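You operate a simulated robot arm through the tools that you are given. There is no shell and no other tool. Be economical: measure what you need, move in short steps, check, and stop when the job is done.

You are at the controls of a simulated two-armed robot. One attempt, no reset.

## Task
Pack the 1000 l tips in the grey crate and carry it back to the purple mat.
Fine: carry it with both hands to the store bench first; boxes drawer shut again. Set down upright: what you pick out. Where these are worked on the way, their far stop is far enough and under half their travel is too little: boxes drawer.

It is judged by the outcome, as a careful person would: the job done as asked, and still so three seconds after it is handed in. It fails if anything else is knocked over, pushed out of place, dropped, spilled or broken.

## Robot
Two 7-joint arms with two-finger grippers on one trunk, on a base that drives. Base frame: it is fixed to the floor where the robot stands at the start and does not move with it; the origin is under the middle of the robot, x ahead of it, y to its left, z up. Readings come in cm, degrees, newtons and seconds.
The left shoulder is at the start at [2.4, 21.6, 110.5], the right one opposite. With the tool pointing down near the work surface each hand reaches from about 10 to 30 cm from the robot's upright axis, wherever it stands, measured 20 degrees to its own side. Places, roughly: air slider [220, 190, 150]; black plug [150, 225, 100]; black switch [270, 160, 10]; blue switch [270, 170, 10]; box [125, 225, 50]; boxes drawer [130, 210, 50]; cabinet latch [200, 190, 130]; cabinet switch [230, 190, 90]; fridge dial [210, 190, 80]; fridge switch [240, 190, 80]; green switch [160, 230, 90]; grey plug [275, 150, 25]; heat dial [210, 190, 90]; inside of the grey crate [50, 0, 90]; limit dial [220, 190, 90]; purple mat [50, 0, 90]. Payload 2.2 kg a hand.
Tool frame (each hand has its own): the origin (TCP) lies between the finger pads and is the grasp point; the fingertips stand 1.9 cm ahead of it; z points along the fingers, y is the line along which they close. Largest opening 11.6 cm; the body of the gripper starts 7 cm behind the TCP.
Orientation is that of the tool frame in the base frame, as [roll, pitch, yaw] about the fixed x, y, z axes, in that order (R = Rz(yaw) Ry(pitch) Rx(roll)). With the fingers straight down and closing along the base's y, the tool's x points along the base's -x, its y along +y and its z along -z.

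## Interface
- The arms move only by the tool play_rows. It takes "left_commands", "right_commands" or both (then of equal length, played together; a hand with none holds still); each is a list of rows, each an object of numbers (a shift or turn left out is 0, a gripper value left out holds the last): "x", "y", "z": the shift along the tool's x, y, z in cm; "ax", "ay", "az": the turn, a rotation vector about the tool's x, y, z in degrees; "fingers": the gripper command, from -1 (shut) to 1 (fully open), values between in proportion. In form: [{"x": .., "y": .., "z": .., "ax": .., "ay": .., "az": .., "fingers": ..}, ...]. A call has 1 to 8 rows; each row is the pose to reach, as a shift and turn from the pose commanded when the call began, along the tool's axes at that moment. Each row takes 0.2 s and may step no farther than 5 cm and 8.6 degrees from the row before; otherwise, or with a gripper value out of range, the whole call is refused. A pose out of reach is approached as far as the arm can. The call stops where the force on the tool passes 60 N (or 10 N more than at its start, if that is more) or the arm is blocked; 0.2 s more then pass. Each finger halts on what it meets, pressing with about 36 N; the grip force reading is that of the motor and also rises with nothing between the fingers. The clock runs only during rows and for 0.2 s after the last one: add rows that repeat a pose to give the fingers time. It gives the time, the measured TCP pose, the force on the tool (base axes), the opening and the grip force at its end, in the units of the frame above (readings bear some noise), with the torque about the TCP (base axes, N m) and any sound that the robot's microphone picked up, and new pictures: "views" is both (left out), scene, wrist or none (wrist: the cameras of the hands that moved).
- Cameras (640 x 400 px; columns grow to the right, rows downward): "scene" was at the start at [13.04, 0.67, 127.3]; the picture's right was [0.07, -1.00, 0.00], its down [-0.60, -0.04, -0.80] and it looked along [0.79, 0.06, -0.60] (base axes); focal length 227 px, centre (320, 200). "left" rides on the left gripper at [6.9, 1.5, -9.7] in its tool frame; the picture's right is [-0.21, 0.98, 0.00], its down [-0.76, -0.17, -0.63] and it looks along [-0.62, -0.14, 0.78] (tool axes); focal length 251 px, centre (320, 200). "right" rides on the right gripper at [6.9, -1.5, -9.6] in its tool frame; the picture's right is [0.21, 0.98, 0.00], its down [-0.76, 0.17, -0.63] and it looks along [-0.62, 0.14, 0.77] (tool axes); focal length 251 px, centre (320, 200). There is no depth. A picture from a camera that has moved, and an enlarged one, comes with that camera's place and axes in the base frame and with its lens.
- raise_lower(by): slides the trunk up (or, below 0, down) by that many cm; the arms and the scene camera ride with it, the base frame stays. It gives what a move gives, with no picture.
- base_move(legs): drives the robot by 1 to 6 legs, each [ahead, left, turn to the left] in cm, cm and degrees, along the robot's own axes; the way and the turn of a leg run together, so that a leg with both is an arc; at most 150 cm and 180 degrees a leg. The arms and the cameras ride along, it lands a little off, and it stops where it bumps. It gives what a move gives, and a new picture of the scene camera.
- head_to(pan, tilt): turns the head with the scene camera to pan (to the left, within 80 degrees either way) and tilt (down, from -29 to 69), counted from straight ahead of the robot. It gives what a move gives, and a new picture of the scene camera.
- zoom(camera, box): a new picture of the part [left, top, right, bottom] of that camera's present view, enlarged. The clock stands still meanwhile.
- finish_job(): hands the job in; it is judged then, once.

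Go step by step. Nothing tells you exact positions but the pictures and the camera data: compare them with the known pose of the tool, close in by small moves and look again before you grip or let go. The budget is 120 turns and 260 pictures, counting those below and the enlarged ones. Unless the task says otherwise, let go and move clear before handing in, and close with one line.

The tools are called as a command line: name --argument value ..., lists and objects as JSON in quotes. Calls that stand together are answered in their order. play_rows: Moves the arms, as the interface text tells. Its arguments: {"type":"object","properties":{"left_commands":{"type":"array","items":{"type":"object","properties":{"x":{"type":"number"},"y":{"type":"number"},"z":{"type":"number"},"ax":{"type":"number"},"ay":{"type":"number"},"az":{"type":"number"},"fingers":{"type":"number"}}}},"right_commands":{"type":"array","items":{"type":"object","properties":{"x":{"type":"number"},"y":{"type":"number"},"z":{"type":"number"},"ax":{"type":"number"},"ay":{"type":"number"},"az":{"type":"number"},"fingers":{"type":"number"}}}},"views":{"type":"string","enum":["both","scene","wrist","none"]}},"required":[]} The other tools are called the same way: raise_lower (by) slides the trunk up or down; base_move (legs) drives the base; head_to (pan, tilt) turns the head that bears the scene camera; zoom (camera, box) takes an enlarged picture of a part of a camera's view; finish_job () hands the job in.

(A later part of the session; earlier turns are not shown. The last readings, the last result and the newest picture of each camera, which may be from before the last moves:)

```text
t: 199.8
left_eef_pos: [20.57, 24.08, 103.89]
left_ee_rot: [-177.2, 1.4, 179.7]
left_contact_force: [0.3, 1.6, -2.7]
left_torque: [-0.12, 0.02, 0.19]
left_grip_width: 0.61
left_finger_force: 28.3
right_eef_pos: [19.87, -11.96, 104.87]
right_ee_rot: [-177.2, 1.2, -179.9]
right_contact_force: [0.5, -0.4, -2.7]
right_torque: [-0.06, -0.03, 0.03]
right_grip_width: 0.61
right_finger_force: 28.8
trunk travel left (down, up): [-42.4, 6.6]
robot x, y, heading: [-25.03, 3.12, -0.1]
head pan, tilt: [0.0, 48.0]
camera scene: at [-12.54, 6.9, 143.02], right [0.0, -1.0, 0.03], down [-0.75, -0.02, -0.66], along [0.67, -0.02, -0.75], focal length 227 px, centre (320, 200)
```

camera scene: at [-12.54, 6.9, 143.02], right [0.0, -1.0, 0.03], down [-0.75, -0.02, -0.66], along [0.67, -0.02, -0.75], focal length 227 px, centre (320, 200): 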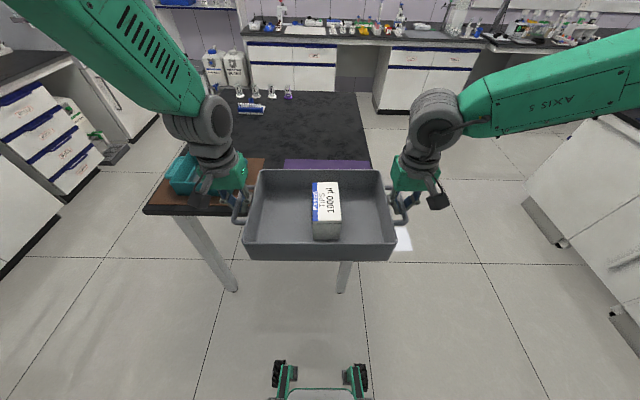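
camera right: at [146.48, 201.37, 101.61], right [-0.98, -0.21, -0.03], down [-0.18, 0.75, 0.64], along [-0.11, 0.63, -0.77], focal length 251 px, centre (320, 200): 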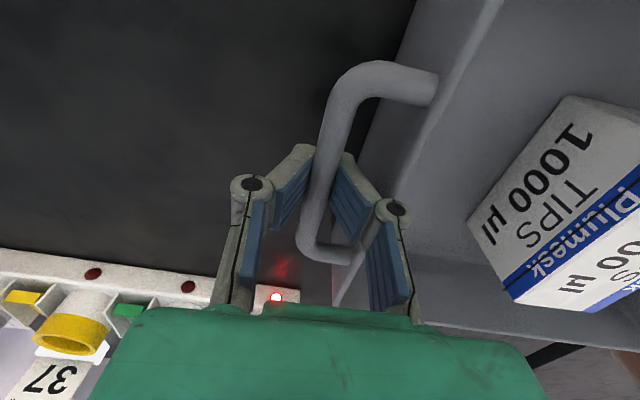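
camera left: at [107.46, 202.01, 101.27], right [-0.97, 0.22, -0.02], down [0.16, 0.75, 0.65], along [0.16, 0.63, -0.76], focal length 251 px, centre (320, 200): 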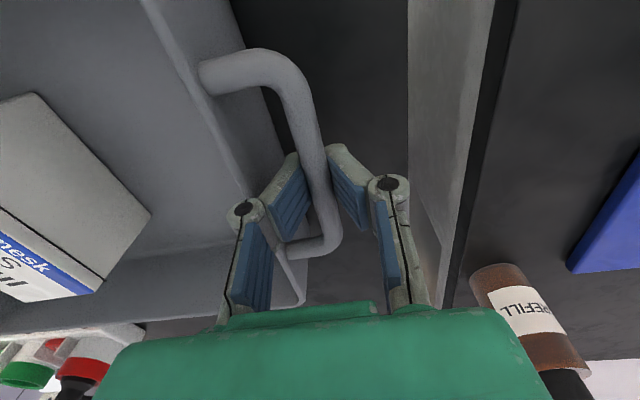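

I let the sway settle before approaching the mat.

play_rows --right_commands '[{"z": 0}, {"z": 0}, {"z": 0}, {"z": 0}, {"z": 0}, {"z": 0}, {"z": 0}, {"z": 0}]' --views "none"

play_rows --right_commands '[{"z": 0}, {"z": 0}, {"z": 0}, {"z": 0}, {"z": 0}, {"z": 0}, {"z": 0}, {"z": 0}]' --views "none"

play_rows --right_commands '[{"z": 0}, {"z": 0}, {"z": 0}, {"z": 0}, {"z": 0}, {"z": 0}, {"z": 0}, {"z": 0}]' --views "none"

play_rows --right_commands '[{"z": 0}]' --views "none"

```text
t: 201.8
left_eef_pos: [19.49, 21.38, 104.87]
left_ee_rot: [-179.1, 1.9, 179.8]
left_contact_force: [0.8, -1.1, -2.3]
left_torque: [0.0, 0.02, 0.04]
left_grip_width: 0.62
left_finger_force: 28.5
right_eef_pos: [19.14, -14.72, 104.68]
right_ee_rot: [-178.8, 1.8, -179.8]
right_contact_force: [-0.6, 0.3, -2.2]
right_torque: [0.01, -0.05, -0.06]
right_grip_width: 0.62
right_finger_force: 28.4
trunk travel left (down, up): [-42.4, 6.6]
robot x, y, heading: [-25.03, 3.93, -0.0]
head pan, tilt: [0.0, 48.0]
stopped in row 8 (right hand): the arm was blocked; the commanded pose is now the measured one
```

```text
t: 203.6
left_eef_pos: [19.63, 21.26, 104.68]
left_ee_rot: [-178.9, 1.9, 179.9]
left_contact_force: [0.2, 0.7, -2.0]
left_torque: [-0.01, 0.03, 0.07]
left_grip_width: 0.59
left_finger_force: 28.1
right_eef_pos: [19.13, -14.75, 104.63]
right_ee_rot: [-178.9, 1.7, -179.7]
right_contact_force: [0.2, -0.7, -2.8]
right_torque: [0.0, -0.03, -0.04]
right_grip_width: 0.58
right_finger_force: 28.9
trunk travel left (down, up): [-42.4, 6.6]
robot x, y, heading: [-25.26, 3.68, -0.2]
head pan, tilt: [0.0, 48.0]
```

```text
t: 205.4
left_eef_pos: [19.59, 21.35, 104.83]
left_ee_rot: [-179.0, 1.9, 179.8]
left_contact_force: [-0.1, 1.7, -0.9]
left_torque: [-0.02, 0.02, 0.07]
left_grip_width: 0.59
left_finger_force: 28.0
right_eef_pos: [19.16, -14.51, 104.69]
right_ee_rot: [-179.0, 1.7, -179.9]
right_contact_force: [0.3, -1.2, -1.9]
right_torque: [0.02, -0.05, 0.02]
right_grip_width: 0.61
right_finger_force: 28.2
trunk travel left (down, up): [-42.4, 6.6]
robot x, y, heading: [-25.24, 3.8, -0.1]
head pan, tilt: [0.0, 48.0]
```

```text
t: 205.8
left_eef_pos: [19.74, 21.47, 104.67]
left_ee_rot: [-179.0, 1.7, 179.8]
left_contact_force: [-0.1, 1.0, -2.0]
left_torque: [0.01, 0.01, -0.04]
left_grip_width: 0.59
left_finger_force: 28.4
right_eef_pos: [19.24, -14.54, 104.64]
right_ee_rot: [-178.8, 1.7, -179.8]
right_contact_force: [0.3, -1.5, -2.6]
right_torque: [0.0, 0.03, -0.18]
right_grip_width: 0.6
right_finger_force: 28.2
trunk travel left (down, up): [-42.4, 6.6]
robot x, y, heading: [-25.1, 3.94, 0.4]
head pan, tilt: [0.0, 48.0]
```

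Settled. I drive ahead 28 cm and 0.8 cm right to sit over the mat.

base_move --legs '[[28.2, -0.8, 0]]'

play_rows --right_commands '[{"z": 0}, {"z": 0}, {"z": 0}, {"z": 0}, {"z": 0}, {"z": 0}, {"z": 0}, {"z": 0}]' --views "none"

zoom --camera "scene" --box '[140, 60, 500, 320]'

```text
t: 207.8
left_eef_pos: [47.82, 24.05, 104.37]
left_ee_rot: [-177.6, 1.8, -179.9]
left_contact_force: [-0.9, 4.3, -2.6]
left_torque: [-0.12, 0.07, -0.09]
left_grip_width: 0.6
left_finger_force: 28.8
right_eef_pos: [47.34, -11.9, 105.21]
right_ee_rot: [-177.3, 1.8, -179.4]
right_contact_force: [0.9, -2.0, -2.9]
right_torque: [-0.04, -0.05, -0.06]
right_grip_width: 0.61
right_finger_force: 28.4
trunk travel left (down, up): [-42.4, 6.6]
robot x, y, heading: [3.18, 3.99, 0.1]
head pan, tilt: [0.0, 48.0]
camera scene: at [15.51, 5.44, 143.09], right [0.0, -1.0, 0.01], down [-0.75, -0.01, -0.67], along [0.67, -0.01, -0.75], focal length 227 px, centre (320, 200)
```

scene: 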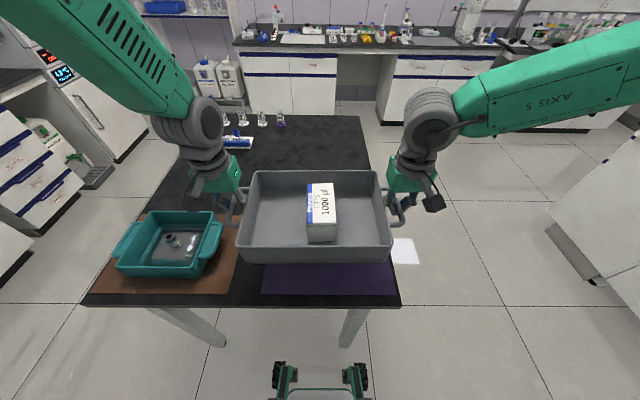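

```text
t: 209.6
left_eef_pos: [47.46, 25.16, 104.21]
left_ee_rot: [-177.2, 1.7, -179.5]
left_contact_force: [-0.9, 3.0, -3.5]
left_torque: [-0.1, 0.03, -0.06]
left_grip_width: 0.57
left_finger_force: 28.3
right_eef_pos: [47.14, -10.94, 105.4]
right_ee_rot: [-177.2, 2.0, -179.3]
right_contact_force: [-0.4, -0.2, -1.9]
right_torque: [-0.09, -0.07, -0.05]
right_grip_width: 0.61
right_finger_force: 28.8
trunk travel left (down, up): [-42.4, 6.6]
robot x, y, heading: [3.25, 4.04, 0.2]
head pan, tilt: [0.0, 48.0]
```

```text
1.54 times, centred on (320, 190) of scene
camera zoom: at [15.69, 5.43, 143.08], right [0.0, -1.0, 0.01], down [-0.75, -0.01, -0.67], along [0.67, -0.01, -0.75], focal length 350 px, centre (320, 215)
```

zoom: 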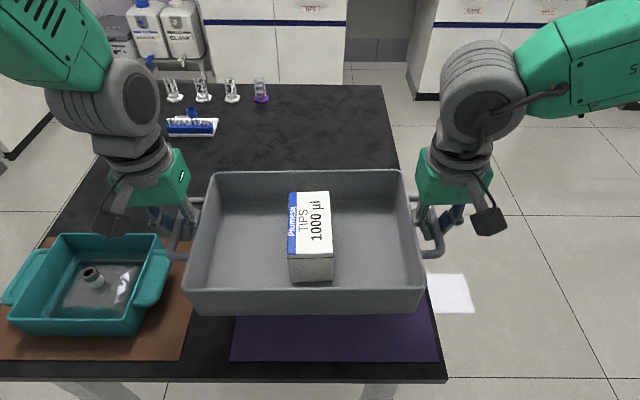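

play_rows --right_commands '[{"z": 0}, {"z": 0}, {"z": 0}, {"z": 0}, {"z": 0}, {"z": 0}, {"z": 0}, {"z": 0}]' --views "none"

play_rows --right_commands '[{"z": 0}, {"z": 0}, {"z": 0}, {"z": 0}, {"z": 0}, {"z": 0}, {"z": 0}, {"z": 0}]' --views "none"

play_rows --right_commands '[{"z": 0}, {"z": 0}]' --views "none"

```text
t: 211.6
left_eef_pos: [46.95, 26.47, 104.37]
left_ee_rot: [-176.7, 1.9, -179.3]
left_contact_force: [-0.7, 2.3, -1.5]
left_torque: [-0.1, 0.05, -0.08]
left_grip_width: 0.59
left_finger_force: 28.3
right_eef_pos: [46.71, -9.62, 105.72]
right_ee_rot: [-176.7, 2.2, -179.0]
right_contact_force: [1.0, 0.9, -2.7]
right_torque: [-0.07, -0.1, -0.02]
right_grip_width: 0.62
right_finger_force: 27.8
trunk travel left (down, up): [-42.4, 6.6]
robot x, y, heading: [3.53, 4.54, 0.2]
head pan, tilt: [0.0, 48.0]
stopped in row 8 (right hand): the arm was blocked; the commanded pose is now the measured one
```

```text
t: 213.4
left_eef_pos: [47.06, 26.65, 104.32]
left_ee_rot: [-176.6, 1.9, -179.4]
left_contact_force: [-0.5, 4.0, -2.8]
left_torque: [-0.11, 0.09, -0.1]
left_grip_width: 0.58
left_finger_force: 28.4
right_eef_pos: [46.74, -9.29, 105.53]
right_ee_rot: [-176.6, 2.1, -179.2]
right_contact_force: [1.3, -0.7, -2.4]
right_torque: [-0.04, -0.11, -0.06]
right_grip_width: 0.6
right_finger_force: 27.9
trunk travel left (down, up): [-42.4, 6.6]
robot x, y, heading: [3.17, 4.78, 0.2]
head pan, tilt: [0.0, 48.0]
```

```text
t: 214.0
left_eef_pos: [47.14, 24.7, 104.48]
left_ee_rot: [-177.4, 1.8, -179.6]
left_contact_force: [-0.5, 3.9, -1.6]
left_torque: [0.0, 0.0, -0.1]
left_grip_width: 0.58
left_finger_force: 28.2
right_eef_pos: [46.78, -11.29, 105.47]
right_ee_rot: [-177.5, 2.1, -179.2]
right_contact_force: [0.6, -3.2, -2.2]
right_torque: [0.0, -0.05, -0.12]
right_grip_width: 0.58
right_finger_force: 28.9
trunk travel left (down, up): [-42.4, 6.6]
robot x, y, heading: [3.2, 4.2, -0.1]
head pan, tilt: [0.0, 48.0]
```

raise_lower --by -5

head_to --pan 0 --tilt 50

raise_lower --by -0.5

raise_lower --by -0.5

```text
t: 214.9
left_eef_pos: [47.02, 25.38, 99.37]
left_ee_rot: [-177.2, 1.9, -179.6]
left_contact_force: [-0.3, 4.2, -2.0]
left_torque: [-0.09, -0.04, -0.15]
left_grip_width: 0.59
left_finger_force: 28.5
right_eef_pos: [46.75, -10.62, 100.52]
right_ee_rot: [-177.1, 2.3, -179.1]
right_contact_force: [0.4, -2.6, -2.2]
right_torque: [-0.02, 0.01, -0.14]
right_grip_width: 0.61
right_finger_force: 28.3
trunk travel left (down, up): [-37.4, 11.6]
robot x, y, heading: [3.24, 4.39, 0.1]
head pan, tilt: [0.0, 48.0]
```

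```text
t: 215.5
left_eef_pos: [47.14, 21.19, 100.12]
left_ee_rot: [-179.1, 2.0, -179.9]
left_contact_force: [0.0, 0.7, -1.7]
left_torque: [0.09, -0.09, -0.03]
left_grip_width: 0.58
left_finger_force: 27.5
right_eef_pos: [46.59, -14.61, 99.96]
right_ee_rot: [-179.0, 2.2, -179.4]
right_contact_force: [0.7, -2.0, -3.3]
right_torque: [0.05, 0.1, -0.08]
right_grip_width: 0.54
right_finger_force: 28.6
trunk travel left (down, up): [-37.4, 11.6]
robot x, y, heading: [3.11, 3.67, -0.2]
head pan, tilt: [0.0, 50.0]
camera scene: at [15.36, 0.38, 137.79], right [0.0, -1.0, -0.02], down [-0.77, 0.02, -0.64], along [0.64, 0.02, -0.77], focal length 227 px, centre (320, 200)
```

scene: 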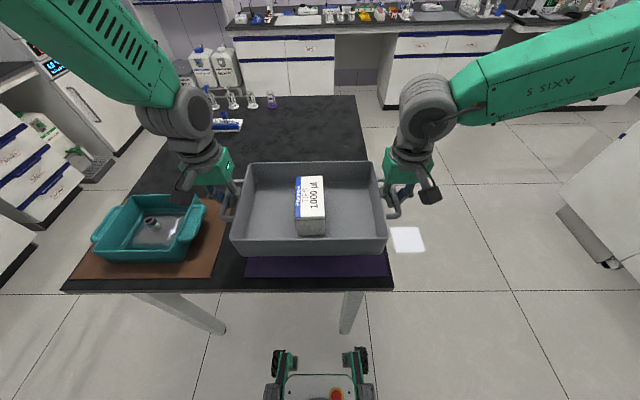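

```text
t: 216.1
left_eef_pos: [47.01, 26.59, 98.78]
left_ee_rot: [-176.6, 1.8, -179.4]
left_contact_force: [0.1, 4.3, -2.5]
left_torque: [-0.14, 0.08, -0.09]
left_grip_width: 0.6
left_finger_force: 28.8
right_eef_pos: [46.76, -9.24, 100.26]
right_ee_rot: [-176.5, 2.2, -179.1]
right_contact_force: [0.8, -2.3, -1.8]
right_torque: [-0.05, -0.13, -0.07]
right_grip_width: 0.61
right_finger_force: 28.9
trunk travel left (down, up): [-36.9, 12.1]
robot x, y, heading: [3.42, 4.9, 0.2]
head pan, tilt: [0.0, 50.0]
```

```text
t: 216.6
left_eef_pos: [47.22, 24.06, 98.74]
left_ee_rot: [-177.8, 1.8, -179.6]
left_contact_force: [-1.3, 3.2, -2.4]
left_torque: [-0.02, -0.06, -0.12]
left_grip_width: 0.6
left_finger_force: 28.3
right_eef_pos: [46.64, -12.07, 99.28]
right_ee_rot: [-177.7, 2.2, -179.3]
right_contact_force: [1.2, -3.4, -2.1]
right_torque: [0.01, 0.02, -0.14]
right_grip_width: 0.6
right_finger_force: 28.4
trunk travel left (down, up): [-36.4, 12.6]
robot x, y, heading: [2.95, 4.15, 0.0]
head pan, tilt: [0.0, 50.0]
```

I wait for the sway to decay fully before setting down.

play_rows --left_commands '[{"z": 0}, {"z": 0}, {"z": 0}, {"z": 0}, {"z": 0}, {"z": 0}, {"z": 0}]' --right_commands '[{"z": 0}, {"z": 0}, {"z": 0}, {"z": 0}, {"z": 0}, {"z": 0}, {"z": 0}]' --views "none"

play_rows --left_commands '[{"z": 0}, {"z": 0}, {"z": 0}, {"z": 0}, {"z": 0}, {"z": 0}, {"z": 0}]' --right_commands '[{"z": 0}, {"z": 0}, {"z": 0}, {"z": 0}, {"z": 0}, {"z": 0}, {"z": 0}]' --views "none"

play_rows --left_commands '[{"z": 0}, {"z": 0}, {"z": 0}, {"z": 0}, {"z": 0}, {"z": 0}, {"z": 0}]' --right_commands '[{"z": 0}, {"z": 0}, {"z": 0}, {"z": 0}, {"z": 0}, {"z": 0}, {"z": 0}]' --views "none"

play_rows --left_commands '[{"z": 0}, {"z": 0}, {"z": 0}, {"z": 0}, {"z": 0}, {"z": 0}, {"z": 0}]' --right_commands '[{"z": 0}, {"z": 0}, {"z": 0}, {"z": 0}, {"z": 0}, {"z": 0}, {"z": 0}]' --views "none"

play_rows --left_commands '[{"z": 0}]' --views "none"

```text
t: 218.4
left_eef_pos: [46.84, 24.89, 98.58]
left_ee_rot: [-177.0, 2.1, -179.8]
left_contact_force: [-0.9, 2.3, -2.8]
left_torque: [-0.06, -0.04, -0.01]
left_grip_width: 0.6
left_finger_force: 28.4
right_eef_pos: [46.37, -11.07, 99.64]
right_ee_rot: [-176.8, 2.4, -179.4]
right_contact_force: [0.0, -0.6, -2.7]
right_torque: [-0.02, 0.04, -0.11]
right_grip_width: 0.58
right_finger_force: 28.4
trunk travel left (down, up): [-36.4, 12.6]
robot x, y, heading: [3.31, 4.21, 0.1]
head pan, tilt: [0.0, 50.0]
stopped in row 7 (left hand): the arm was blocked; the commanded pose is now the measured one
```

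```text
t: 220.0
left_eef_pos: [47.01, 21.81, 99.05]
left_ee_rot: [-178.4, 2.3, 180.0]
left_contact_force: [0.7, 0.1, -2.1]
left_torque: [0.1, -0.11, 0.03]
left_grip_width: 0.56
left_finger_force: 28.3
right_eef_pos: [46.57, -14.07, 99.28]
right_ee_rot: [-178.2, 2.4, -179.7]
right_contact_force: [0.7, -1.8, -1.7]
right_torque: [0.05, 0.11, -0.11]
right_grip_width: 0.6
right_finger_force: 28.8
trunk travel left (down, up): [-36.4, 12.6]
robot x, y, heading: [3.0, 3.23, -0.3]
head pan, tilt: [0.0, 50.0]
```

```text
t: 221.8
left_eef_pos: [46.45, 22.02, 99.1]
left_ee_rot: [-178.2, 2.4, 179.7]
left_contact_force: [-0.7, -0.6, -2.8]
left_torque: [0.0, -0.09, 0.1]
left_grip_width: 0.59
left_finger_force: 28.8
right_eef_pos: [46.04, -14.03, 99.52]
right_ee_rot: [-178.0, 2.5, -179.8]
right_contact_force: [-0.3, -0.1, -3.5]
right_torque: [0.04, 0.13, -0.05]
right_grip_width: 0.59
right_finger_force: 27.9
trunk travel left (down, up): [-36.4, 12.6]
robot x, y, heading: [3.27, 2.63, -0.2]
head pan, tilt: [0.0, 50.0]
stopped in row 7 (left hand): the arm was blocked; the commanded pose is now the measured one
```

```text
t: 223.4
left_eef_pos: [46.53, 20.32, 99.31]
left_ee_rot: [-178.9, 2.5, 179.4]
left_contact_force: [-0.5, -1.9, -2.4]
left_torque: [0.12, -0.06, 0.04]
left_grip_width: 0.63
left_finger_force: 28.4
right_eef_pos: [46.15, -15.6, 99.4]
right_ee_rot: [-178.7, 2.4, -180.0]
right_contact_force: [-0.2, -1.1, -3.6]
right_torque: [0.12, 0.03, -0.05]
right_grip_width: 0.6
right_finger_force: 28.7
trunk travel left (down, up): [-36.4, 12.6]
robot x, y, heading: [3.25, 2.41, -0.0]
head pan, tilt: [0.0, 50.0]
```

```text
t: 223.8
left_eef_pos: [46.52, 25.15, 98.55]
left_ee_rot: [-176.7, 2.3, -180.0]
left_contact_force: [-0.8, 3.9, -2.6]
left_torque: [-0.09, 0.06, 0.05]
left_grip_width: 0.61
left_finger_force: 28.9
right_eef_pos: [46.15, -10.91, 99.87]
right_ee_rot: [-176.6, 2.5, -179.6]
right_contact_force: [-0.6, -0.2, -2.6]
right_torque: [-0.08, -0.11, -0.03]
right_grip_width: 0.63
right_finger_force: 28.7
trunk travel left (down, up): [-36.4, 12.6]
robot x, y, heading: [3.43, 3.91, 0.3]
head pan, tilt: [0.0, 50.0]
```

raise_lower --by -0.1

raise_lower --by -0.1

raise_lower --by -0.1

raise_lower --by -0.1

raise_lower --by -0.1

raise_lower --by -0.1

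raise_lower --by -0.1

raise_lower --by -0.1

```text
t: 224.3
left_eef_pos: [46.6, 20.48, 99.25]
left_ee_rot: [-178.8, 2.4, 179.5]
left_contact_force: [0.7, -2.9, -2.9]
left_torque: [0.13, 0.0, 0.06]
left_grip_width: 0.62
left_finger_force: 28.6
right_eef_pos: [46.15, -15.54, 99.18]
right_ee_rot: [-178.6, 2.5, 180.0]
right_contact_force: [0.5, -1.6, -2.3]
right_torque: [0.12, 0.06, -0.02]
right_grip_width: 0.62
right_finger_force: 28.6
trunk travel left (down, up): [-36.3, 12.7]
robot x, y, heading: [3.3, 2.34, -0.2]
head pan, tilt: [0.0, 50.0]
```

```text
t: 224.8
left_eef_pos: [46.48, 24.45, 98.5]
left_ee_rot: [-177.0, 2.5, 180.0]
left_contact_force: [0.2, 3.2, -3.6]
left_torque: [-0.08, 0.07, 0.08]
left_grip_width: 0.61
left_finger_force: 28.4
right_eef_pos: [46.14, -11.55, 99.68]
right_ee_rot: [-176.9, 2.4, -179.6]
right_contact_force: [0.1, -0.2, -2.7]
right_torque: [-0.01, -0.07, -0.04]
right_grip_width: 0.6
right_finger_force: 28.4
trunk travel left (down, up): [-36.2, 12.8]
robot x, y, heading: [3.09, 3.03, 0.2]
head pan, tilt: [0.0, 50.0]
```

```text
t: 225.3
left_eef_pos: [46.62, 22.17, 98.76]
left_ee_rot: [-178.1, 2.5, 179.7]
left_contact_force: [0.0, 0.6, -2.3]
left_torque: [0.05, -0.11, 0.01]
left_grip_width: 0.59
left_finger_force: 28.6
right_eef_pos: [46.07, -13.8, 99.27]
right_ee_rot: [-177.9, 2.5, -179.8]
right_contact_force: [0.1, -2.0, -2.3]
right_torque: [0.04, 0.12, -0.12]
right_grip_width: 0.6
right_finger_force: 28.8
trunk travel left (down, up): [-36.1, 12.9]
robot x, y, heading: [2.8, 2.78, 0.0]
head pan, tilt: [0.0, 50.0]
```

```text
t: 225.8
left_eef_pos: [46.51, 22.11, 98.66]
left_ee_rot: [-178.0, 2.5, 179.7]
left_contact_force: [0.6, 1.0, -2.8]
left_torque: [-0.02, 0.0, 0.11]
left_grip_width: 0.6
left_finger_force: 28.6
right_eef_pos: [45.95, -13.84, 99.26]
right_ee_rot: [-177.9, 2.5, -179.7]
right_contact_force: [-1.0, -0.3, -2.5]
right_torque: [0.03, -0.03, 0.01]
right_grip_width: 0.58
right_finger_force: 29.2
trunk travel left (down, up): [-36.0, 13.0]
robot x, y, heading: [2.96, 2.79, -0.1]
head pan, tilt: [0.0, 50.0]
```

```text
t: 226.4
left_eef_pos: [46.56, 24.44, 98.14]
left_ee_rot: [-177.0, 2.3, 180.0]
left_contact_force: [-1.0, 3.4, -2.1]
left_torque: [-0.08, 0.01, 0.01]
left_grip_width: 0.58
left_finger_force: 28.1
right_eef_pos: [46.2, -11.41, 99.34]
right_ee_rot: [-176.9, 2.5, -179.6]
right_contact_force: [-0.6, -1.0, -3.0]
right_torque: [-0.03, 0.0, -0.06]
right_grip_width: 0.62
right_finger_force: 28.1
trunk travel left (down, up): [-35.9, 13.1]
robot x, y, heading: [2.85, 3.26, 0.0]
head pan, tilt: [0.0, 50.0]
```

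```text
t: 226.9
left_eef_pos: [46.55, 20.48, 98.57]
left_ee_rot: [-178.9, 2.5, 179.3]
left_contact_force: [-0.2, 0.4, -2.4]
left_torque: [0.05, -0.04, 0.05]
left_grip_width: 0.59
left_finger_force: 28.4
right_eef_pos: [46.05, -15.4, 98.77]
right_ee_rot: [-178.6, 2.5, 179.9]
right_contact_force: [-1.1, -2.0, -3.2]
right_torque: [0.1, 0.04, -0.04]
right_grip_width: 0.59
right_finger_force: 28.1
trunk travel left (down, up): [-35.8, 13.2]
robot x, y, heading: [3.44, 2.32, -0.2]
head pan, tilt: [0.0, 50.0]
```

```text
t: 227.4
left_eef_pos: [46.55, 25.15, 97.92]
left_ee_rot: [-176.6, 2.4, 179.9]
left_contact_force: [0.1, 3.5, -2.9]
left_torque: [-0.12, 0.09, 0.07]
left_grip_width: 0.61
left_finger_force: 28.7
right_eef_pos: [46.08, -10.74, 99.23]
right_ee_rot: [-176.6, 2.5, -179.6]
right_contact_force: [0.6, 0.1, -2.6]
right_torque: [-0.07, -0.08, -0.01]
right_grip_width: 0.6
right_finger_force: 28.6
trunk travel left (down, up): [-35.7, 13.3]
robot x, y, heading: [3.35, 3.18, -0.1]
head pan, tilt: [0.0, 50.0]
```

```text
t: 227.9
left_eef_pos: [46.62, 21.01, 98.38]
left_ee_rot: [-178.6, 2.5, 179.5]
left_contact_force: [-0.1, -1.2, -2.8]
left_torque: [0.1, -0.05, 0.03]
left_grip_width: 0.62
left_finger_force: 28.8
right_eef_pos: [46.16, -15.02, 98.57]
right_ee_rot: [-178.4, 2.5, 180.0]
right_contact_force: [0.7, -2.0, -2.3]
right_torque: [0.08, 0.06, -0.16]
right_grip_width: 0.57
right_finger_force: 29.2
trunk travel left (down, up): [-35.6, 13.4]
robot x, y, heading: [3.37, 2.88, -0.3]
head pan, tilt: [0.0, 50.0]
```

The bars are only loosely caged now, letting the body rock. I add a slight outward preload on both hands and drift both 2 cm right over the mat centre.

play_rows --left_commands '[{"y": 0.2}, {"y": 0.4}, {"y": 0.4}, {"y": 0.1}, {"y": -0.2}, {"y": -0.5}, {"y": -0.8}, {"y": -1.1}]' --right_commands '[{"y": -0.2}, {"y": -0.4}, {"y": -0.4}, {"y": -0.7}, {"y": -1.0}, {"y": -1.3}, {"y": -1.6}, {"y": -1.9}]' --views "none"

play_rows --left_commands '[{"y": 0}, {"y": 0}, {"y": 0}, {"y": 0}, {"y": 0}]' --right_commands '[{"y": 0}, {"y": 0}, {"y": 0}, {"y": 0}, {"y": 0}]' --views "none"

play_rows --left_commands '[{"y": 0}, {"y": 0}]' --right_commands '[{"y": 0}, {"y": 0}]' --views "none"

play_rows --left_commands '[{"y": 0}]' --right_commands '[{"y": 0}]' --views "none"

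```text
t: 229.7
left_eef_pos: [46.51, 20.23, 98.4]
left_ee_rot: [-178.0, 2.4, 179.3]
left_contact_force: [-0.6, -39.4, -1.6]
left_torque: [0.19, -0.19, 0.2]
left_grip_width: 0.0
left_finger_force: 28.8
right_eef_pos: [46.13, -16.02, 98.82]
right_ee_rot: [-178.5, 2.6, -179.8]
right_contact_force: [-0.4, 37.0, -3.9]
right_torque: [-0.27, 0.19, -0.21]
right_grip_width: 0.0
right_finger_force: 28.8
trunk travel left (down, up): [-35.6, 13.4]
robot x, y, heading: [3.25, 2.77, 0.0]
head pan, tilt: [0.0, 50.0]
```

```text
t: 230.9
left_eef_pos: [46.59, 23.65, 97.85]
left_ee_rot: [-176.5, 2.4, 179.7]
left_contact_force: [0.3, -37.6, -0.6]
left_torque: [0.09, 0.21, 0.21]
left_grip_width: 0.0
left_finger_force: 29.0
right_eef_pos: [46.17, -12.52, 99.25]
right_ee_rot: [-177.0, 2.6, -179.5]
right_contact_force: [0.0, 39.6, -4.4]
right_torque: [-0.44, -0.17, -0.01]
right_grip_width: 0.0
right_finger_force: 28.6
trunk travel left (down, up): [-35.6, 13.4]
robot x, y, heading: [3.29, 3.52, 0.1]
head pan, tilt: [0.0, 50.0]
```

```text
t: 231.5
left_eef_pos: [46.69, 20.99, 98.22]
left_ee_rot: [-177.7, 2.4, 179.3]
left_contact_force: [-0.2, -34.2, -1.4]
left_torque: [0.15, -0.21, 0.07]
left_grip_width: 0.06
left_finger_force: 28.4
right_eef_pos: [46.17, -15.45, 98.91]
right_ee_rot: [-178.0, 2.7, -179.9]
right_contact_force: [0.7, 32.3, -3.4]
right_torque: [-0.3, 0.16, -0.16]
right_grip_width: 0.0
right_finger_force: 28.7
trunk travel left (down, up): [-35.6, 13.4]
robot x, y, heading: [3.14, 2.82, -0.3]
head pan, tilt: [0.0, 50.0]
```

```text
t: 231.9
left_eef_pos: [46.45, 22.53, 98.06]
left_ee_rot: [-177.2, 2.4, 179.7]
left_contact_force: [0.1, -35.6, -0.7]
left_torque: [0.13, 0.2, 0.2]
left_grip_width: 0.0
left_finger_force: 28.3
right_eef_pos: [46.11, -13.83, 99.17]
right_ee_rot: [-177.5, 2.6, -179.5]
right_contact_force: [-0.4, 36.8, -4.1]
right_torque: [-0.44, -0.21, 0.02]
right_grip_width: 0.0
right_finger_force: 28.6
trunk travel left (down, up): [-35.6, 13.4]
robot x, y, heading: [3.01, 3.27, -0.1]
head pan, tilt: [0.0, 50.0]
```

play_rows --left_commands '[{"y": -0.2}, {"y": -0.4}, {"y": -0.6}, {"y": -0.8}, {"y": -0.8}, {"y": -0.8}, {"y": -0.8}]' --right_commands '[{"y": -0.2}, {"y": -0.4}, {"y": -0.6}, {"y": -0.8}, {"y": -0.8}, {"y": -0.8}, {"y": -0.8}]' --views "none"

play_rows --left_commands '[{"y": 0}, {"y": 0}, {"y": 0}, {"y": 0}, {"y": 0}, {"y": 0}]' --right_commands '[{"y": 0}, {"y": 0}, {"y": 0}, {"y": 0}, {"y": 0}, {"y": 0}]' --views "none"

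play_rows --left_commands '[{"y": 0}]' --right_commands '[{"y": 0}]' --views "none"

play_rows --left_commands '[{"y": 0}]' --right_commands '[{"y": 0}]' --views "none"

play_rows --left_commands '[{"y": 0}]' --right_commands '[{"y": 0}]' --views "none"

```text
t: 233.5
left_eef_pos: [46.41, 22.85, 97.87]
left_ee_rot: [-176.7, 2.4, 179.9]
left_contact_force: [0.4, -31.8, -0.5]
left_torque: [0.15, 0.22, 0.15]
left_grip_width: 0.01
left_finger_force: 28.5
right_eef_pos: [46.14, -13.79, 99.34]
right_ee_rot: [-176.9, 2.7, -179.6]
right_contact_force: [-0.8, 32.6, -3.0]
right_torque: [-0.42, -0.17, 0.06]
right_grip_width: 0.0
right_finger_force: 28.3
trunk travel left (down, up): [-35.6, 13.4]
robot x, y, heading: [3.17, 2.94, 0.0]
head pan, tilt: [0.0, 50.0]
```

```text
t: 234.9
left_eef_pos: [46.56, 18.93, 98.44]
left_ee_rot: [-178.4, 2.5, 179.4]
left_contact_force: [-1.3, -28.1, -2.0]
left_torque: [0.26, -0.19, 0.08]
left_grip_width: 0.03
left_finger_force: 28.1
right_eef_pos: [46.08, -17.68, 98.59]
right_ee_rot: [-178.6, 2.5, -179.9]
right_contact_force: [0.3, 26.8, -3.2]
right_torque: [-0.31, 0.18, -0.08]
right_grip_width: 0.04
right_finger_force: 28.0
trunk travel left (down, up): [-35.6, 13.4]
robot x, y, heading: [3.07, 2.53, -0.1]
head pan, tilt: [0.0, 50.0]
```

```text
t: 235.3
left_eef_pos: [46.51, 22.66, 97.96]
left_ee_rot: [-176.8, 2.4, 179.9]
left_contact_force: [0.7, -27.5, -0.5]
left_torque: [0.14, 0.2, 0.12]
left_grip_width: 0.02
left_finger_force: 29.1
right_eef_pos: [46.06, -13.78, 99.31]
right_ee_rot: [-176.9, 2.5, -179.6]
right_contact_force: [-0.8, 30.7, -4.3]
right_torque: [-0.52, -0.19, 0.05]
right_grip_width: 0.0
right_finger_force: 29.3
trunk travel left (down, up): [-35.6, 13.4]
robot x, y, heading: [3.11, 3.56, -0.2]
head pan, tilt: [0.0, 50.0]
```

```text
t: 235.7
left_eef_pos: [46.55, 18.7, 98.49]
left_ee_rot: [-178.6, 2.5, 179.4]
left_contact_force: [0.2, -29.2, -2.1]
left_torque: [0.36, -0.21, 0.08]
left_grip_width: 0.0
left_finger_force: 28.4
right_eef_pos: [46.09, -17.9, 98.72]
right_ee_rot: [-178.8, 2.5, -179.9]
right_contact_force: [0.2, 26.5, -2.8]
right_torque: [-0.32, 0.19, -0.03]
right_grip_width: 0.0
right_finger_force: 28.9
trunk travel left (down, up): [-35.6, 13.4]
robot x, y, heading: [2.98, 2.43, -0.3]
head pan, tilt: [0.0, 50.0]
```

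```text
t: 236.1
left_eef_pos: [46.56, 22.74, 97.93]
left_ee_rot: [-176.7, 2.2, 179.8]
left_contact_force: [-0.8, -25.0, -1.0]
left_torque: [0.08, -0.04, 0.0]
left_grip_width: 0.0
left_finger_force: 28.5
right_eef_pos: [46.0, -13.97, 99.27]
right_ee_rot: [-176.9, 2.6, -179.5]
right_contact_force: [0.9, 27.3, -3.2]
right_torque: [-0.45, 0.01, -0.07]
right_grip_width: 0.01
right_finger_force: 28.5
trunk travel left (down, up): [-35.6, 13.4]
robot x, y, heading: [3.22, 3.05, -0.4]
head pan, tilt: [0.0, 50.0]
```

Mean position is now right over the mat centre (y≈2.5). Contact with the mat will damp the rocking, so I lower.

raise_lower --by -4

raise_lower --by -1

raise_lower --by -0.7

zoom --camera "scene" --box '[160, 100, 480, 320]'

```text
t: 236.9
left_eef_pos: [46.43, 22.45, 93.99]
left_ee_rot: [-177.0, 2.4, 179.8]
left_contact_force: [-0.2, -23.3, -0.8]
left_torque: [0.16, -0.18, 0.0]
left_grip_width: 0.0
left_finger_force: 28.3
right_eef_pos: [46.11, -14.25, 95.31]
right_ee_rot: [-177.0, 2.6, -179.7]
right_contact_force: [1.5, 24.9, -4.0]
right_torque: [-0.39, 0.13, -0.12]
right_grip_width: 0.02
right_finger_force: 28.4
trunk travel left (down, up): [-31.6, 17.4]
robot x, y, heading: [3.45, 3.46, 0.0]
head pan, tilt: [0.0, 50.0]
```

```text
t: 237.5
left_eef_pos: [46.49, 19.13, 93.46]
left_ee_rot: [-178.5, 2.5, 179.5]
left_contact_force: [-0.6, -24.8, -1.5]
left_torque: [0.29, -0.21, 0.02]
left_grip_width: 0.0
left_finger_force: 28.3
right_eef_pos: [46.19, -17.56, 93.75]
right_ee_rot: [-178.4, 2.5, -180.0]
right_contact_force: [1.4, 22.2, -2.8]
right_torque: [-0.29, 0.2, -0.11]
right_grip_width: 0.01
right_finger_force: 28.8
trunk travel left (down, up): [-30.6, 18.4]
robot x, y, heading: [2.93, 2.61, -0.2]
head pan, tilt: [0.0, 50.0]
```

```text
t: 238.1
left_eef_pos: [46.48, 20.91, 92.53]
left_ee_rot: [-177.6, 2.5, 179.7]
left_contact_force: [1.6, -22.4, -0.4]
left_torque: [0.2, 0.16, 0.15]
left_grip_width: 0.01
left_finger_force: 28.7
right_eef_pos: [46.1, -15.78, 93.32]
right_ee_rot: [-177.5, 2.5, -179.8]
right_contact_force: [0.0, 23.9, -4.1]
right_torque: [-0.37, -0.2, 0.08]
right_grip_width: 0.01
right_finger_force: 28.3
trunk travel left (down, up): [-29.9, 19.1]
robot x, y, heading: [3.22, 3.04, -0.1]
head pan, tilt: [0.0, 50.0]
```

```text
1.82 times, centred on (320, 210) of scene
camera zoom: at [15.34, 3.72, 130.32], right [0.0, -1.0, 0.01], down [-0.77, 0.0, -0.64], along [0.64, -0.01, -0.77], focal length 413 px, centre (320, 182)
```

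zoom: 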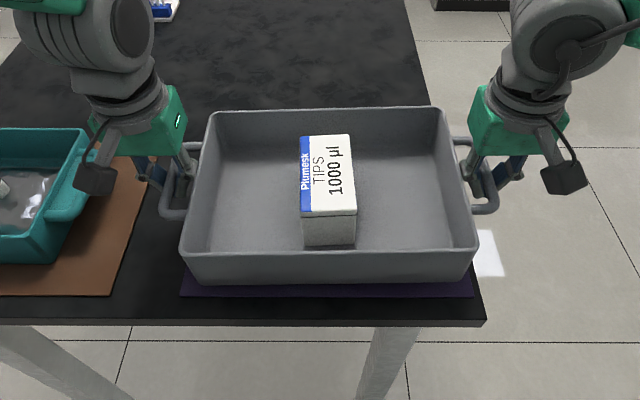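

I shift forward 1.3 cm to recentre, then lower on.

play_rows --left_commands '[{"x": -0.3}, {"x": -0.6}, {"x": -0.9}, {"x": -1.2}, {"x": -1.3}, {"x": -1.3}]' --right_commands '[{"x": -0.3}, {"x": -0.6}, {"x": -0.9}, {"x": -1.2}, {"x": -1.5}, {"x": -1.6}]' --views "none"

raise_lower --by -0.6

raise_lower --by -0.5

raise_lower --by -0.5

zoom --camera "scene" --box '[160, 100, 480, 320]'

```text
t: 239.5
left_eef_pos: [47.78, 21.91, 92.45]
left_ee_rot: [-177.3, 2.4, 179.8]
left_contact_force: [0.6, -18.9, -1.9]
left_torque: [0.15, -0.18, 0.08]
left_grip_width: 0.0
left_finger_force: 28.5
right_eef_pos: [47.93, -14.78, 93.55]
right_ee_rot: [-177.0, 2.6, -179.5]
right_contact_force: [-0.2, 20.4, -3.9]
right_torque: [-0.32, 0.15, 0.0]
right_grip_width: 0.01
right_finger_force: 28.4
trunk travel left (down, up): [-29.9, 19.1]
robot x, y, heading: [2.86, 3.06, -0.0]
head pan, tilt: [0.0, 50.0]
```

```text
t: 240.0
left_eef_pos: [47.82, 19.39, 92.17]
left_ee_rot: [-178.3, 2.5, 179.6]
left_contact_force: [0.6, -21.2, -0.4]
left_torque: [0.29, 0.07, 0.24]
left_grip_width: 0.0
left_finger_force: 28.6
right_eef_pos: [47.8, -17.32, 92.52]
right_ee_rot: [-178.3, 2.5, -179.9]
right_contact_force: [-1.1, 19.7, -2.5]
right_torque: [-0.22, -0.08, 0.14]
right_grip_width: 0.0
right_finger_force: 29.0
trunk travel left (down, up): [-29.3, 19.7]
robot x, y, heading: [3.15, 2.97, -0.1]
head pan, tilt: [0.0, 50.0]
```

```text
t: 240.6
left_eef_pos: [47.83, 21.66, 91.34]
left_ee_rot: [-177.3, 2.4, 179.9]
left_contact_force: [0.4, -18.6, -1.2]
left_torque: [0.14, 0.11, 0.15]
left_grip_width: 0.02
left_finger_force: 28.5
right_eef_pos: [47.79, -15.1, 92.42]
right_ee_rot: [-177.2, 2.5, -179.7]
right_contact_force: [-0.6, 19.8, -3.3]
right_torque: [-0.37, -0.11, 0.13]
right_grip_width: 0.02
right_finger_force: 28.3
trunk travel left (down, up): [-28.8, 20.2]
robot x, y, heading: [3.15, 3.25, 0.1]
head pan, tilt: [0.0, 50.0]
```

```text
t: 241.1
left_eef_pos: [47.86, 21.09, 90.92]
left_ee_rot: [-177.7, 2.4, 179.7]
left_contact_force: [0.1, -16.0, 0.3]
left_torque: [0.18, 0.04, 0.18]
left_grip_width: 0.0
left_finger_force: 28.6
right_eef_pos: [47.73, -15.78, 91.81]
right_ee_rot: [-177.5, 2.4, -179.8]
right_contact_force: [-0.7, 15.5, -2.4]
right_torque: [-0.27, 0.19, 0.07]
right_grip_width: 0.0
right_finger_force: 29.2
trunk travel left (down, up): [-28.3, 20.7]
robot x, y, heading: [3.19, 2.9, 0.1]
head pan, tilt: [0.0, 50.0]
```

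```text
1.82 times, centred on (320, 210) of scene
camera zoom: at [15.37, 2.29, 128.72], right [0.0, -1.0, 0.0], down [-0.77, 0.0, -0.64], along [0.64, 0.0, -0.77], focal length 413 px, centre (320, 182)
```

zoom: 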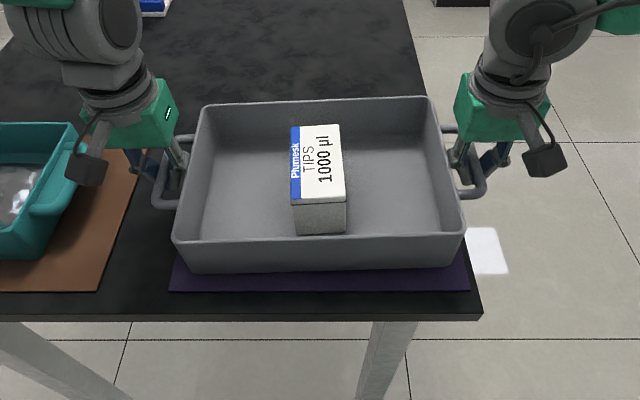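

raise_lower --by -0.4

raise_lower --by -0.4

raise_lower --by -0.4

zoom --camera "scene" --box '[160, 100, 480, 320]'

```text
t: 241.6
left_eef_pos: [47.83, 20.09, 90.51]
left_ee_rot: [-178.2, 2.4, 179.6]
left_contact_force: [0.8, -7.4, -2.9]
left_torque: [0.15, 0.07, 0.03]
left_grip_width: 0.0
left_finger_force: 28.4
right_eef_pos: [47.75, -16.82, 91.17]
right_ee_rot: [-177.8, 2.5, -179.9]
right_contact_force: [-1.1, 4.6, -3.0]
right_torque: [-0.08, -0.08, 0.1]
right_grip_width: 0.01
right_finger_force: 28.9
trunk travel left (down, up): [-27.9, 21.1]
robot x, y, heading: [2.63, 2.78, -0.2]
head pan, tilt: [0.0, 50.0]
```

```text
t: 242.2
left_eef_pos: [47.92, 21.64, 90.07]
left_ee_rot: [-177.4, 2.4, 179.9]
left_contact_force: [0.9, -3.2, -0.7]
left_torque: [0.05, 0.04, -0.04]
left_grip_width: 0.04
left_finger_force: 28.4
right_eef_pos: [47.67, -15.2, 91.06]
right_ee_rot: [-177.2, 2.5, -179.6]
right_contact_force: [-0.8, 4.2, -2.5]
right_torque: [-0.1, 0.06, -0.02]
right_grip_width: 0.0
right_finger_force: 28.8
trunk travel left (down, up): [-27.5, 21.5]
robot x, y, heading: [3.31, 3.02, -0.2]
head pan, tilt: [0.0, 50.0]
```

```text
t: 242.7
left_eef_pos: [47.84, 20.35, 89.85]
left_ee_rot: [-178.0, 2.5, 179.7]
left_contact_force: [0.2, -1.3, -0.3]
left_torque: [0.03, 0.02, -0.02]
left_grip_width: 0.0
left_finger_force: 28.8
right_eef_pos: [47.8, -16.51, 90.48]
right_ee_rot: [-177.8, 2.6, -179.9]
right_contact_force: [0.7, -0.2, 0.1]
right_torque: [0.02, 0.01, -0.01]
right_grip_width: 0.0
right_finger_force: 28.7
trunk travel left (down, up): [-27.1, 21.9]
robot x, y, heading: [3.15, 2.67, -0.0]
head pan, tilt: [0.0, 50.0]
```

```text
1.82 times, centred on (320, 210) of scene
camera zoom: at [15.31, 2.05, 127.52], right [0.0, -1.0, -0.01], down [-0.77, 0.01, -0.64], along [0.64, 0.0, -0.77], focal length 413 px, centre (320, 182)
```

zoom: 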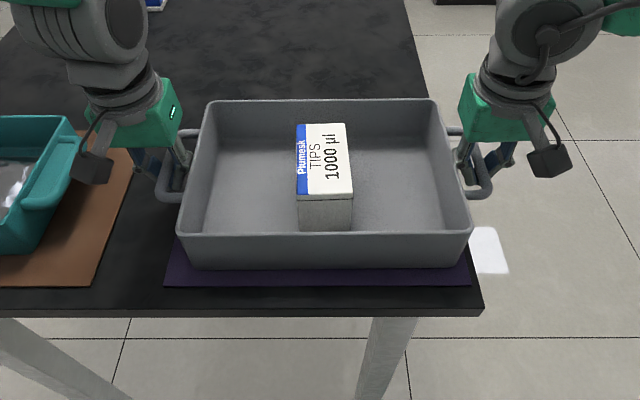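

The crate rests on the mat (vertical load gone). I rise slightly so the fingers aren't deep, then relax the fingers and tilt the wrists outward to unhook as before.

raise_lower --by 0.9

play_rows --right_commands '[{"y": -0.1, "fingers": -0.8}, {"y": -0.2}, {"y": -0.2, "ax": -8}, {"y": 0.1, "ax": -16}, {"y": 0.4, "ax": -24}, {"y": 0.4, "ax": -24}]' --left_commands '[{"y": 0.1, "fingers": -0.8}, {"y": 0.2}, {"y": 0.2, "ax": 8}, {"y": -0.1, "ax": 16}, {"y": -0.4, "ax": 24}, {"y": -0.4, "ax": 24}]' --views "both"

```text
t: 243.3
left_eef_pos: [47.89, 20.78, 90.74]
left_ee_rot: [-177.8, 2.4, 179.6]
left_contact_force: [0.2, -4.5, -1.7]
left_torque: [0.09, 0.01, -0.01]
left_grip_width: 0.0
left_finger_force: 29.4
right_eef_pos: [47.62, -15.94, 91.41]
right_ee_rot: [-177.5, 2.5, -179.8]
right_contact_force: [0.5, 4.1, -3.1]
right_torque: [-0.04, -0.04, 0.08]
right_grip_width: 0.0
right_finger_force: 28.8
trunk travel left (down, up): [-28.0, 21.0]
robot x, y, heading: [2.99, 3.15, -0.2]
head pan, tilt: [0.0, 50.0]
```

```text
t: 244.7
left_eef_pos: [47.8, 20.49, 90.67]
left_ee_rot: [-153.8, 2.5, 179.8]
left_contact_force: [0.4, 0.8, -0.3]
left_torque: [0.0, 0.02, -0.01]
left_grip_width: 1.18
left_finger_force: 0.0
right_eef_pos: [47.55, -15.62, 91.49]
right_ee_rot: [158.3, 2.6, -179.8]
right_contact_force: [0.0, 0.5, -1.1]
right_torque: [0.02, 0.03, 0.04]
right_grip_width: 1.18
right_finger_force: 0.0
trunk travel left (down, up): [-28.0, 21.0]
robot x, y, heading: [3.01, 2.93, 0.2]
head pan, tilt: [0.0, 50.0]
camera scene: at [15.28, 2.8, 128.43], right [0.0, -1.0, 0.0], down [-0.77, 0.0, -0.64], along [0.64, 0.0, -0.77], focal length 227 px, centre (320, 200)
camera right: at [40.31, -20.49, 99.66], right [-0.23, 0.91, 0.35], down [0.73, -0.08, 0.68], along [0.65, 0.42, -0.64], focal length 251 px, centre (320, 200)
camera left: at [40.58, 26.16, 98.29], right [0.24, 0.87, -0.42], down [0.73, 0.13, 0.67], along [0.64, -0.47, -0.61], focal length 251 px, centre (320, 200)
```

scene: 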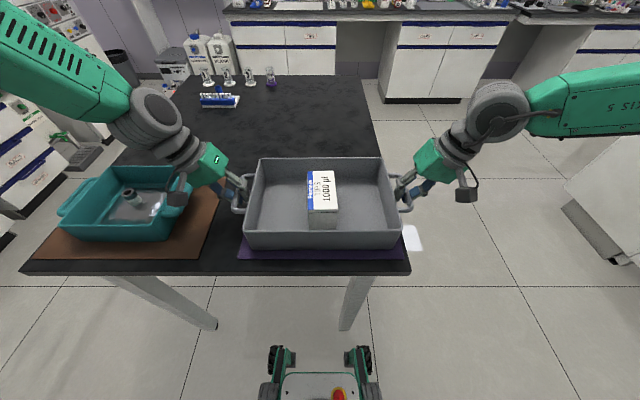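
right: 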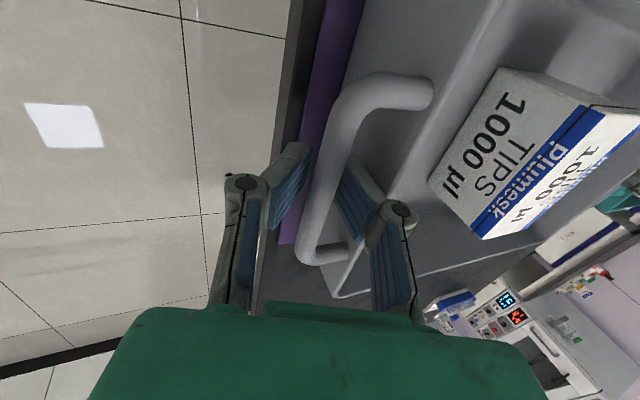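
left: 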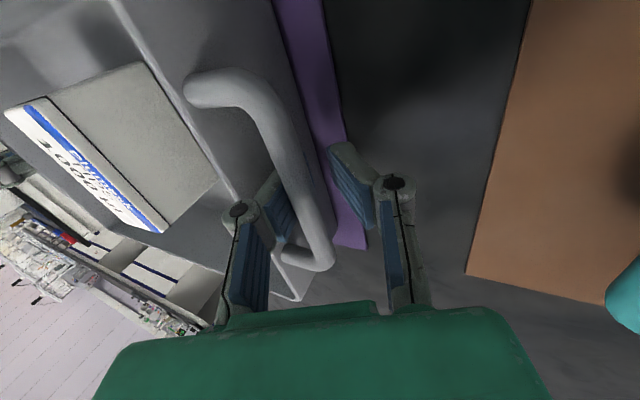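

play_rows --right_commands '[{"y": 0.1}, {"y": 0.2, "fingers": -0.65}, {"y": 0.2, "fingers": -0.6}, {"y": 0.2}]' --left_commands '[{"y": -0.25, "z": 0.1}, {"y": -0.5, "z": 0.2, "fingers": -0.65}, {"y": -0.6, "z": 0.2, "fingers": -0.6}, {"y": -0.6, "z": 0.2}]' --views "wrist"

zoom --camera "scene" --box '[60, 120, 300, 270]'

```text
t: 245.7
left_eef_pos: [47.79, 19.8, 90.89]
left_ee_rot: [-153.8, 2.4, 179.7]
left_contact_force: [1.2, 8.3, -2.3]
left_torque: [-0.04, -0.03, 0.03]
left_grip_width: 1.98
left_finger_force: 0.1
right_eef_pos: [47.71, -15.42, 91.49]
right_ee_rot: [158.5, 2.5, -179.8]
right_contact_force: [-1.9, -7.5, 2.7]
right_torque: [0.12, -0.03, 0.05]
right_grip_width: 2.08
right_finger_force: 0.0
trunk travel left (down, up): [-28.0, 21.0]
robot x, y, heading: [3.22, 2.79, -0.1]
head pan, tilt: [0.0, 50.0]
camera right: at [40.33, -20.31, 99.67], right [-0.23, 0.91, 0.35], down [0.73, -0.08, 0.68], along [0.65, 0.41, -0.64], focal length 251 px, centre (320, 200)
camera left: at [40.57, 25.56, 98.39], right [0.24, 0.88, -0.42], down [0.73, 0.13, 0.67], along [0.64, -0.47, -0.61], focal length 251 px, centre (320, 200)
```

right: 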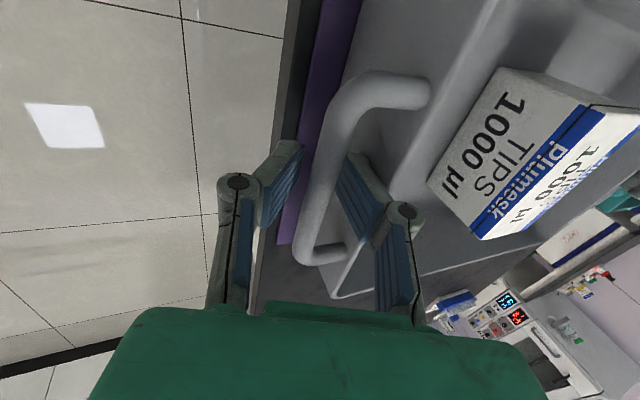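
left: 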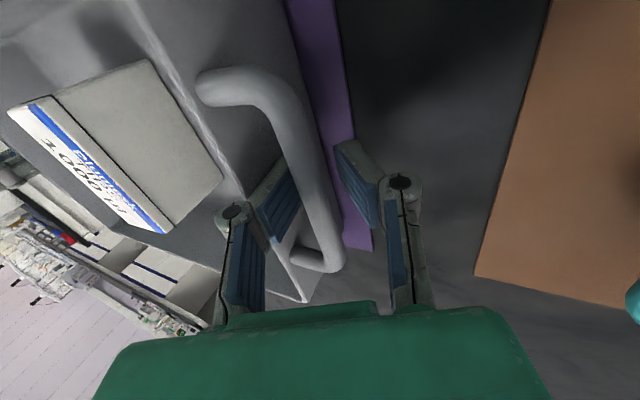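

```text
2.67 times, centred on (180, 195) of scene
camera zoom: at [15.27, 2.81, 128.43], right [0.0, -1.0, 0.0], down [-0.77, 0.0, -0.64], along [0.64, 0.0, -0.77], focal length 606 px, centre (693, 213)
```

zoom: 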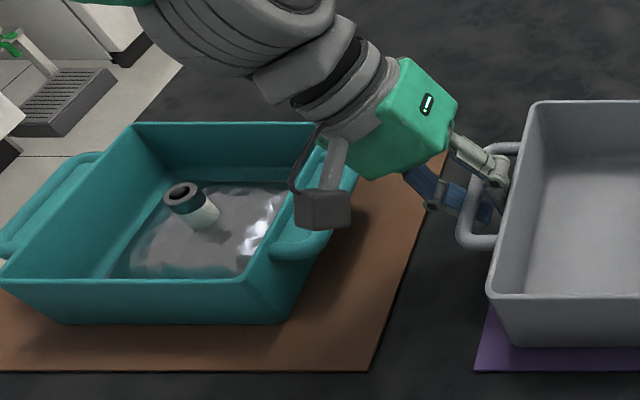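

Both bars sit free between the pads. I withdraw gently along the tool axes.

play_rows --right_commands '[{"z": -0.5}, {"z": -1}, {"z": -1.6}, {"z": -2.2}, {"z": -2.2}]' --left_commands '[{"z": -0.5}, {"z": -1}, {"z": -1.6}, {"z": -2.2}, {"z": -2.2}]' --views "wrist"

```text
t: 246.9
left_eef_pos: [47.71, 20.81, 92.71]
left_ee_rot: [-153.8, 2.5, 179.8]
left_contact_force: [0.0, 0.0, -0.2]
left_torque: [-0.02, 0.02, 0.0]
left_grip_width: 2.3
left_finger_force: 0.1
right_eef_pos: [47.56, -16.31, 93.63]
right_ee_rot: [158.2, 2.4, -179.8]
right_contact_force: [0.6, -0.6, 0.1]
right_torque: [0.0, 0.03, -0.02]
right_grip_width: 2.31
right_finger_force: 0.0
trunk travel left (down, up): [-28.0, 21.0]
robot x, y, heading: [3.1, 2.8, -0.2]
head pan, tilt: [0.0, 50.0]
camera right: at [40.3, -21.24, 101.74], right [-0.23, 0.91, 0.35], down [0.73, -0.08, 0.68], along [0.64, 0.41, -0.64], focal length 251 px, centre (320, 200)
camera left: at [40.45, 26.39, 100.29], right [0.24, 0.88, -0.42], down [0.73, 0.13, 0.67], along [0.64, -0.47, -0.61], focal length 251 px, centre (320, 200)
```

right: 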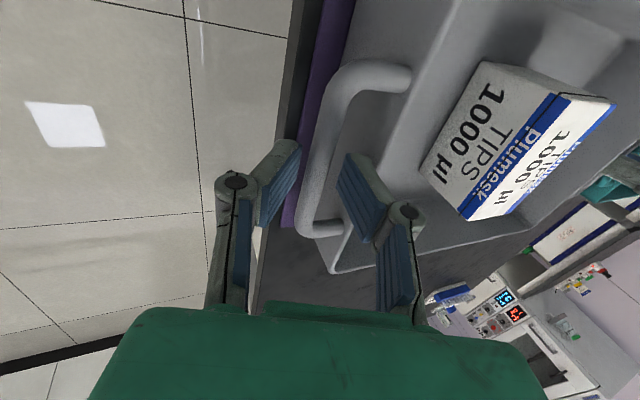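
left: 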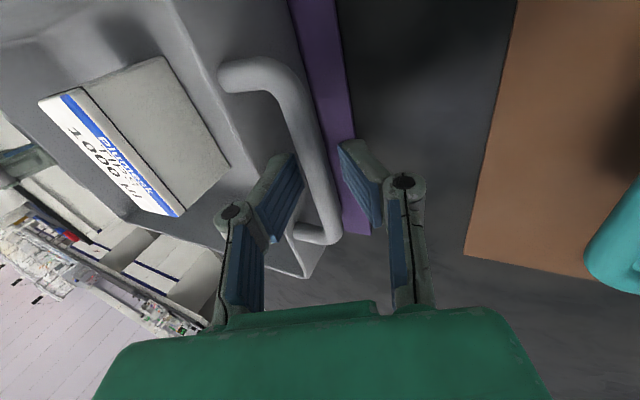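

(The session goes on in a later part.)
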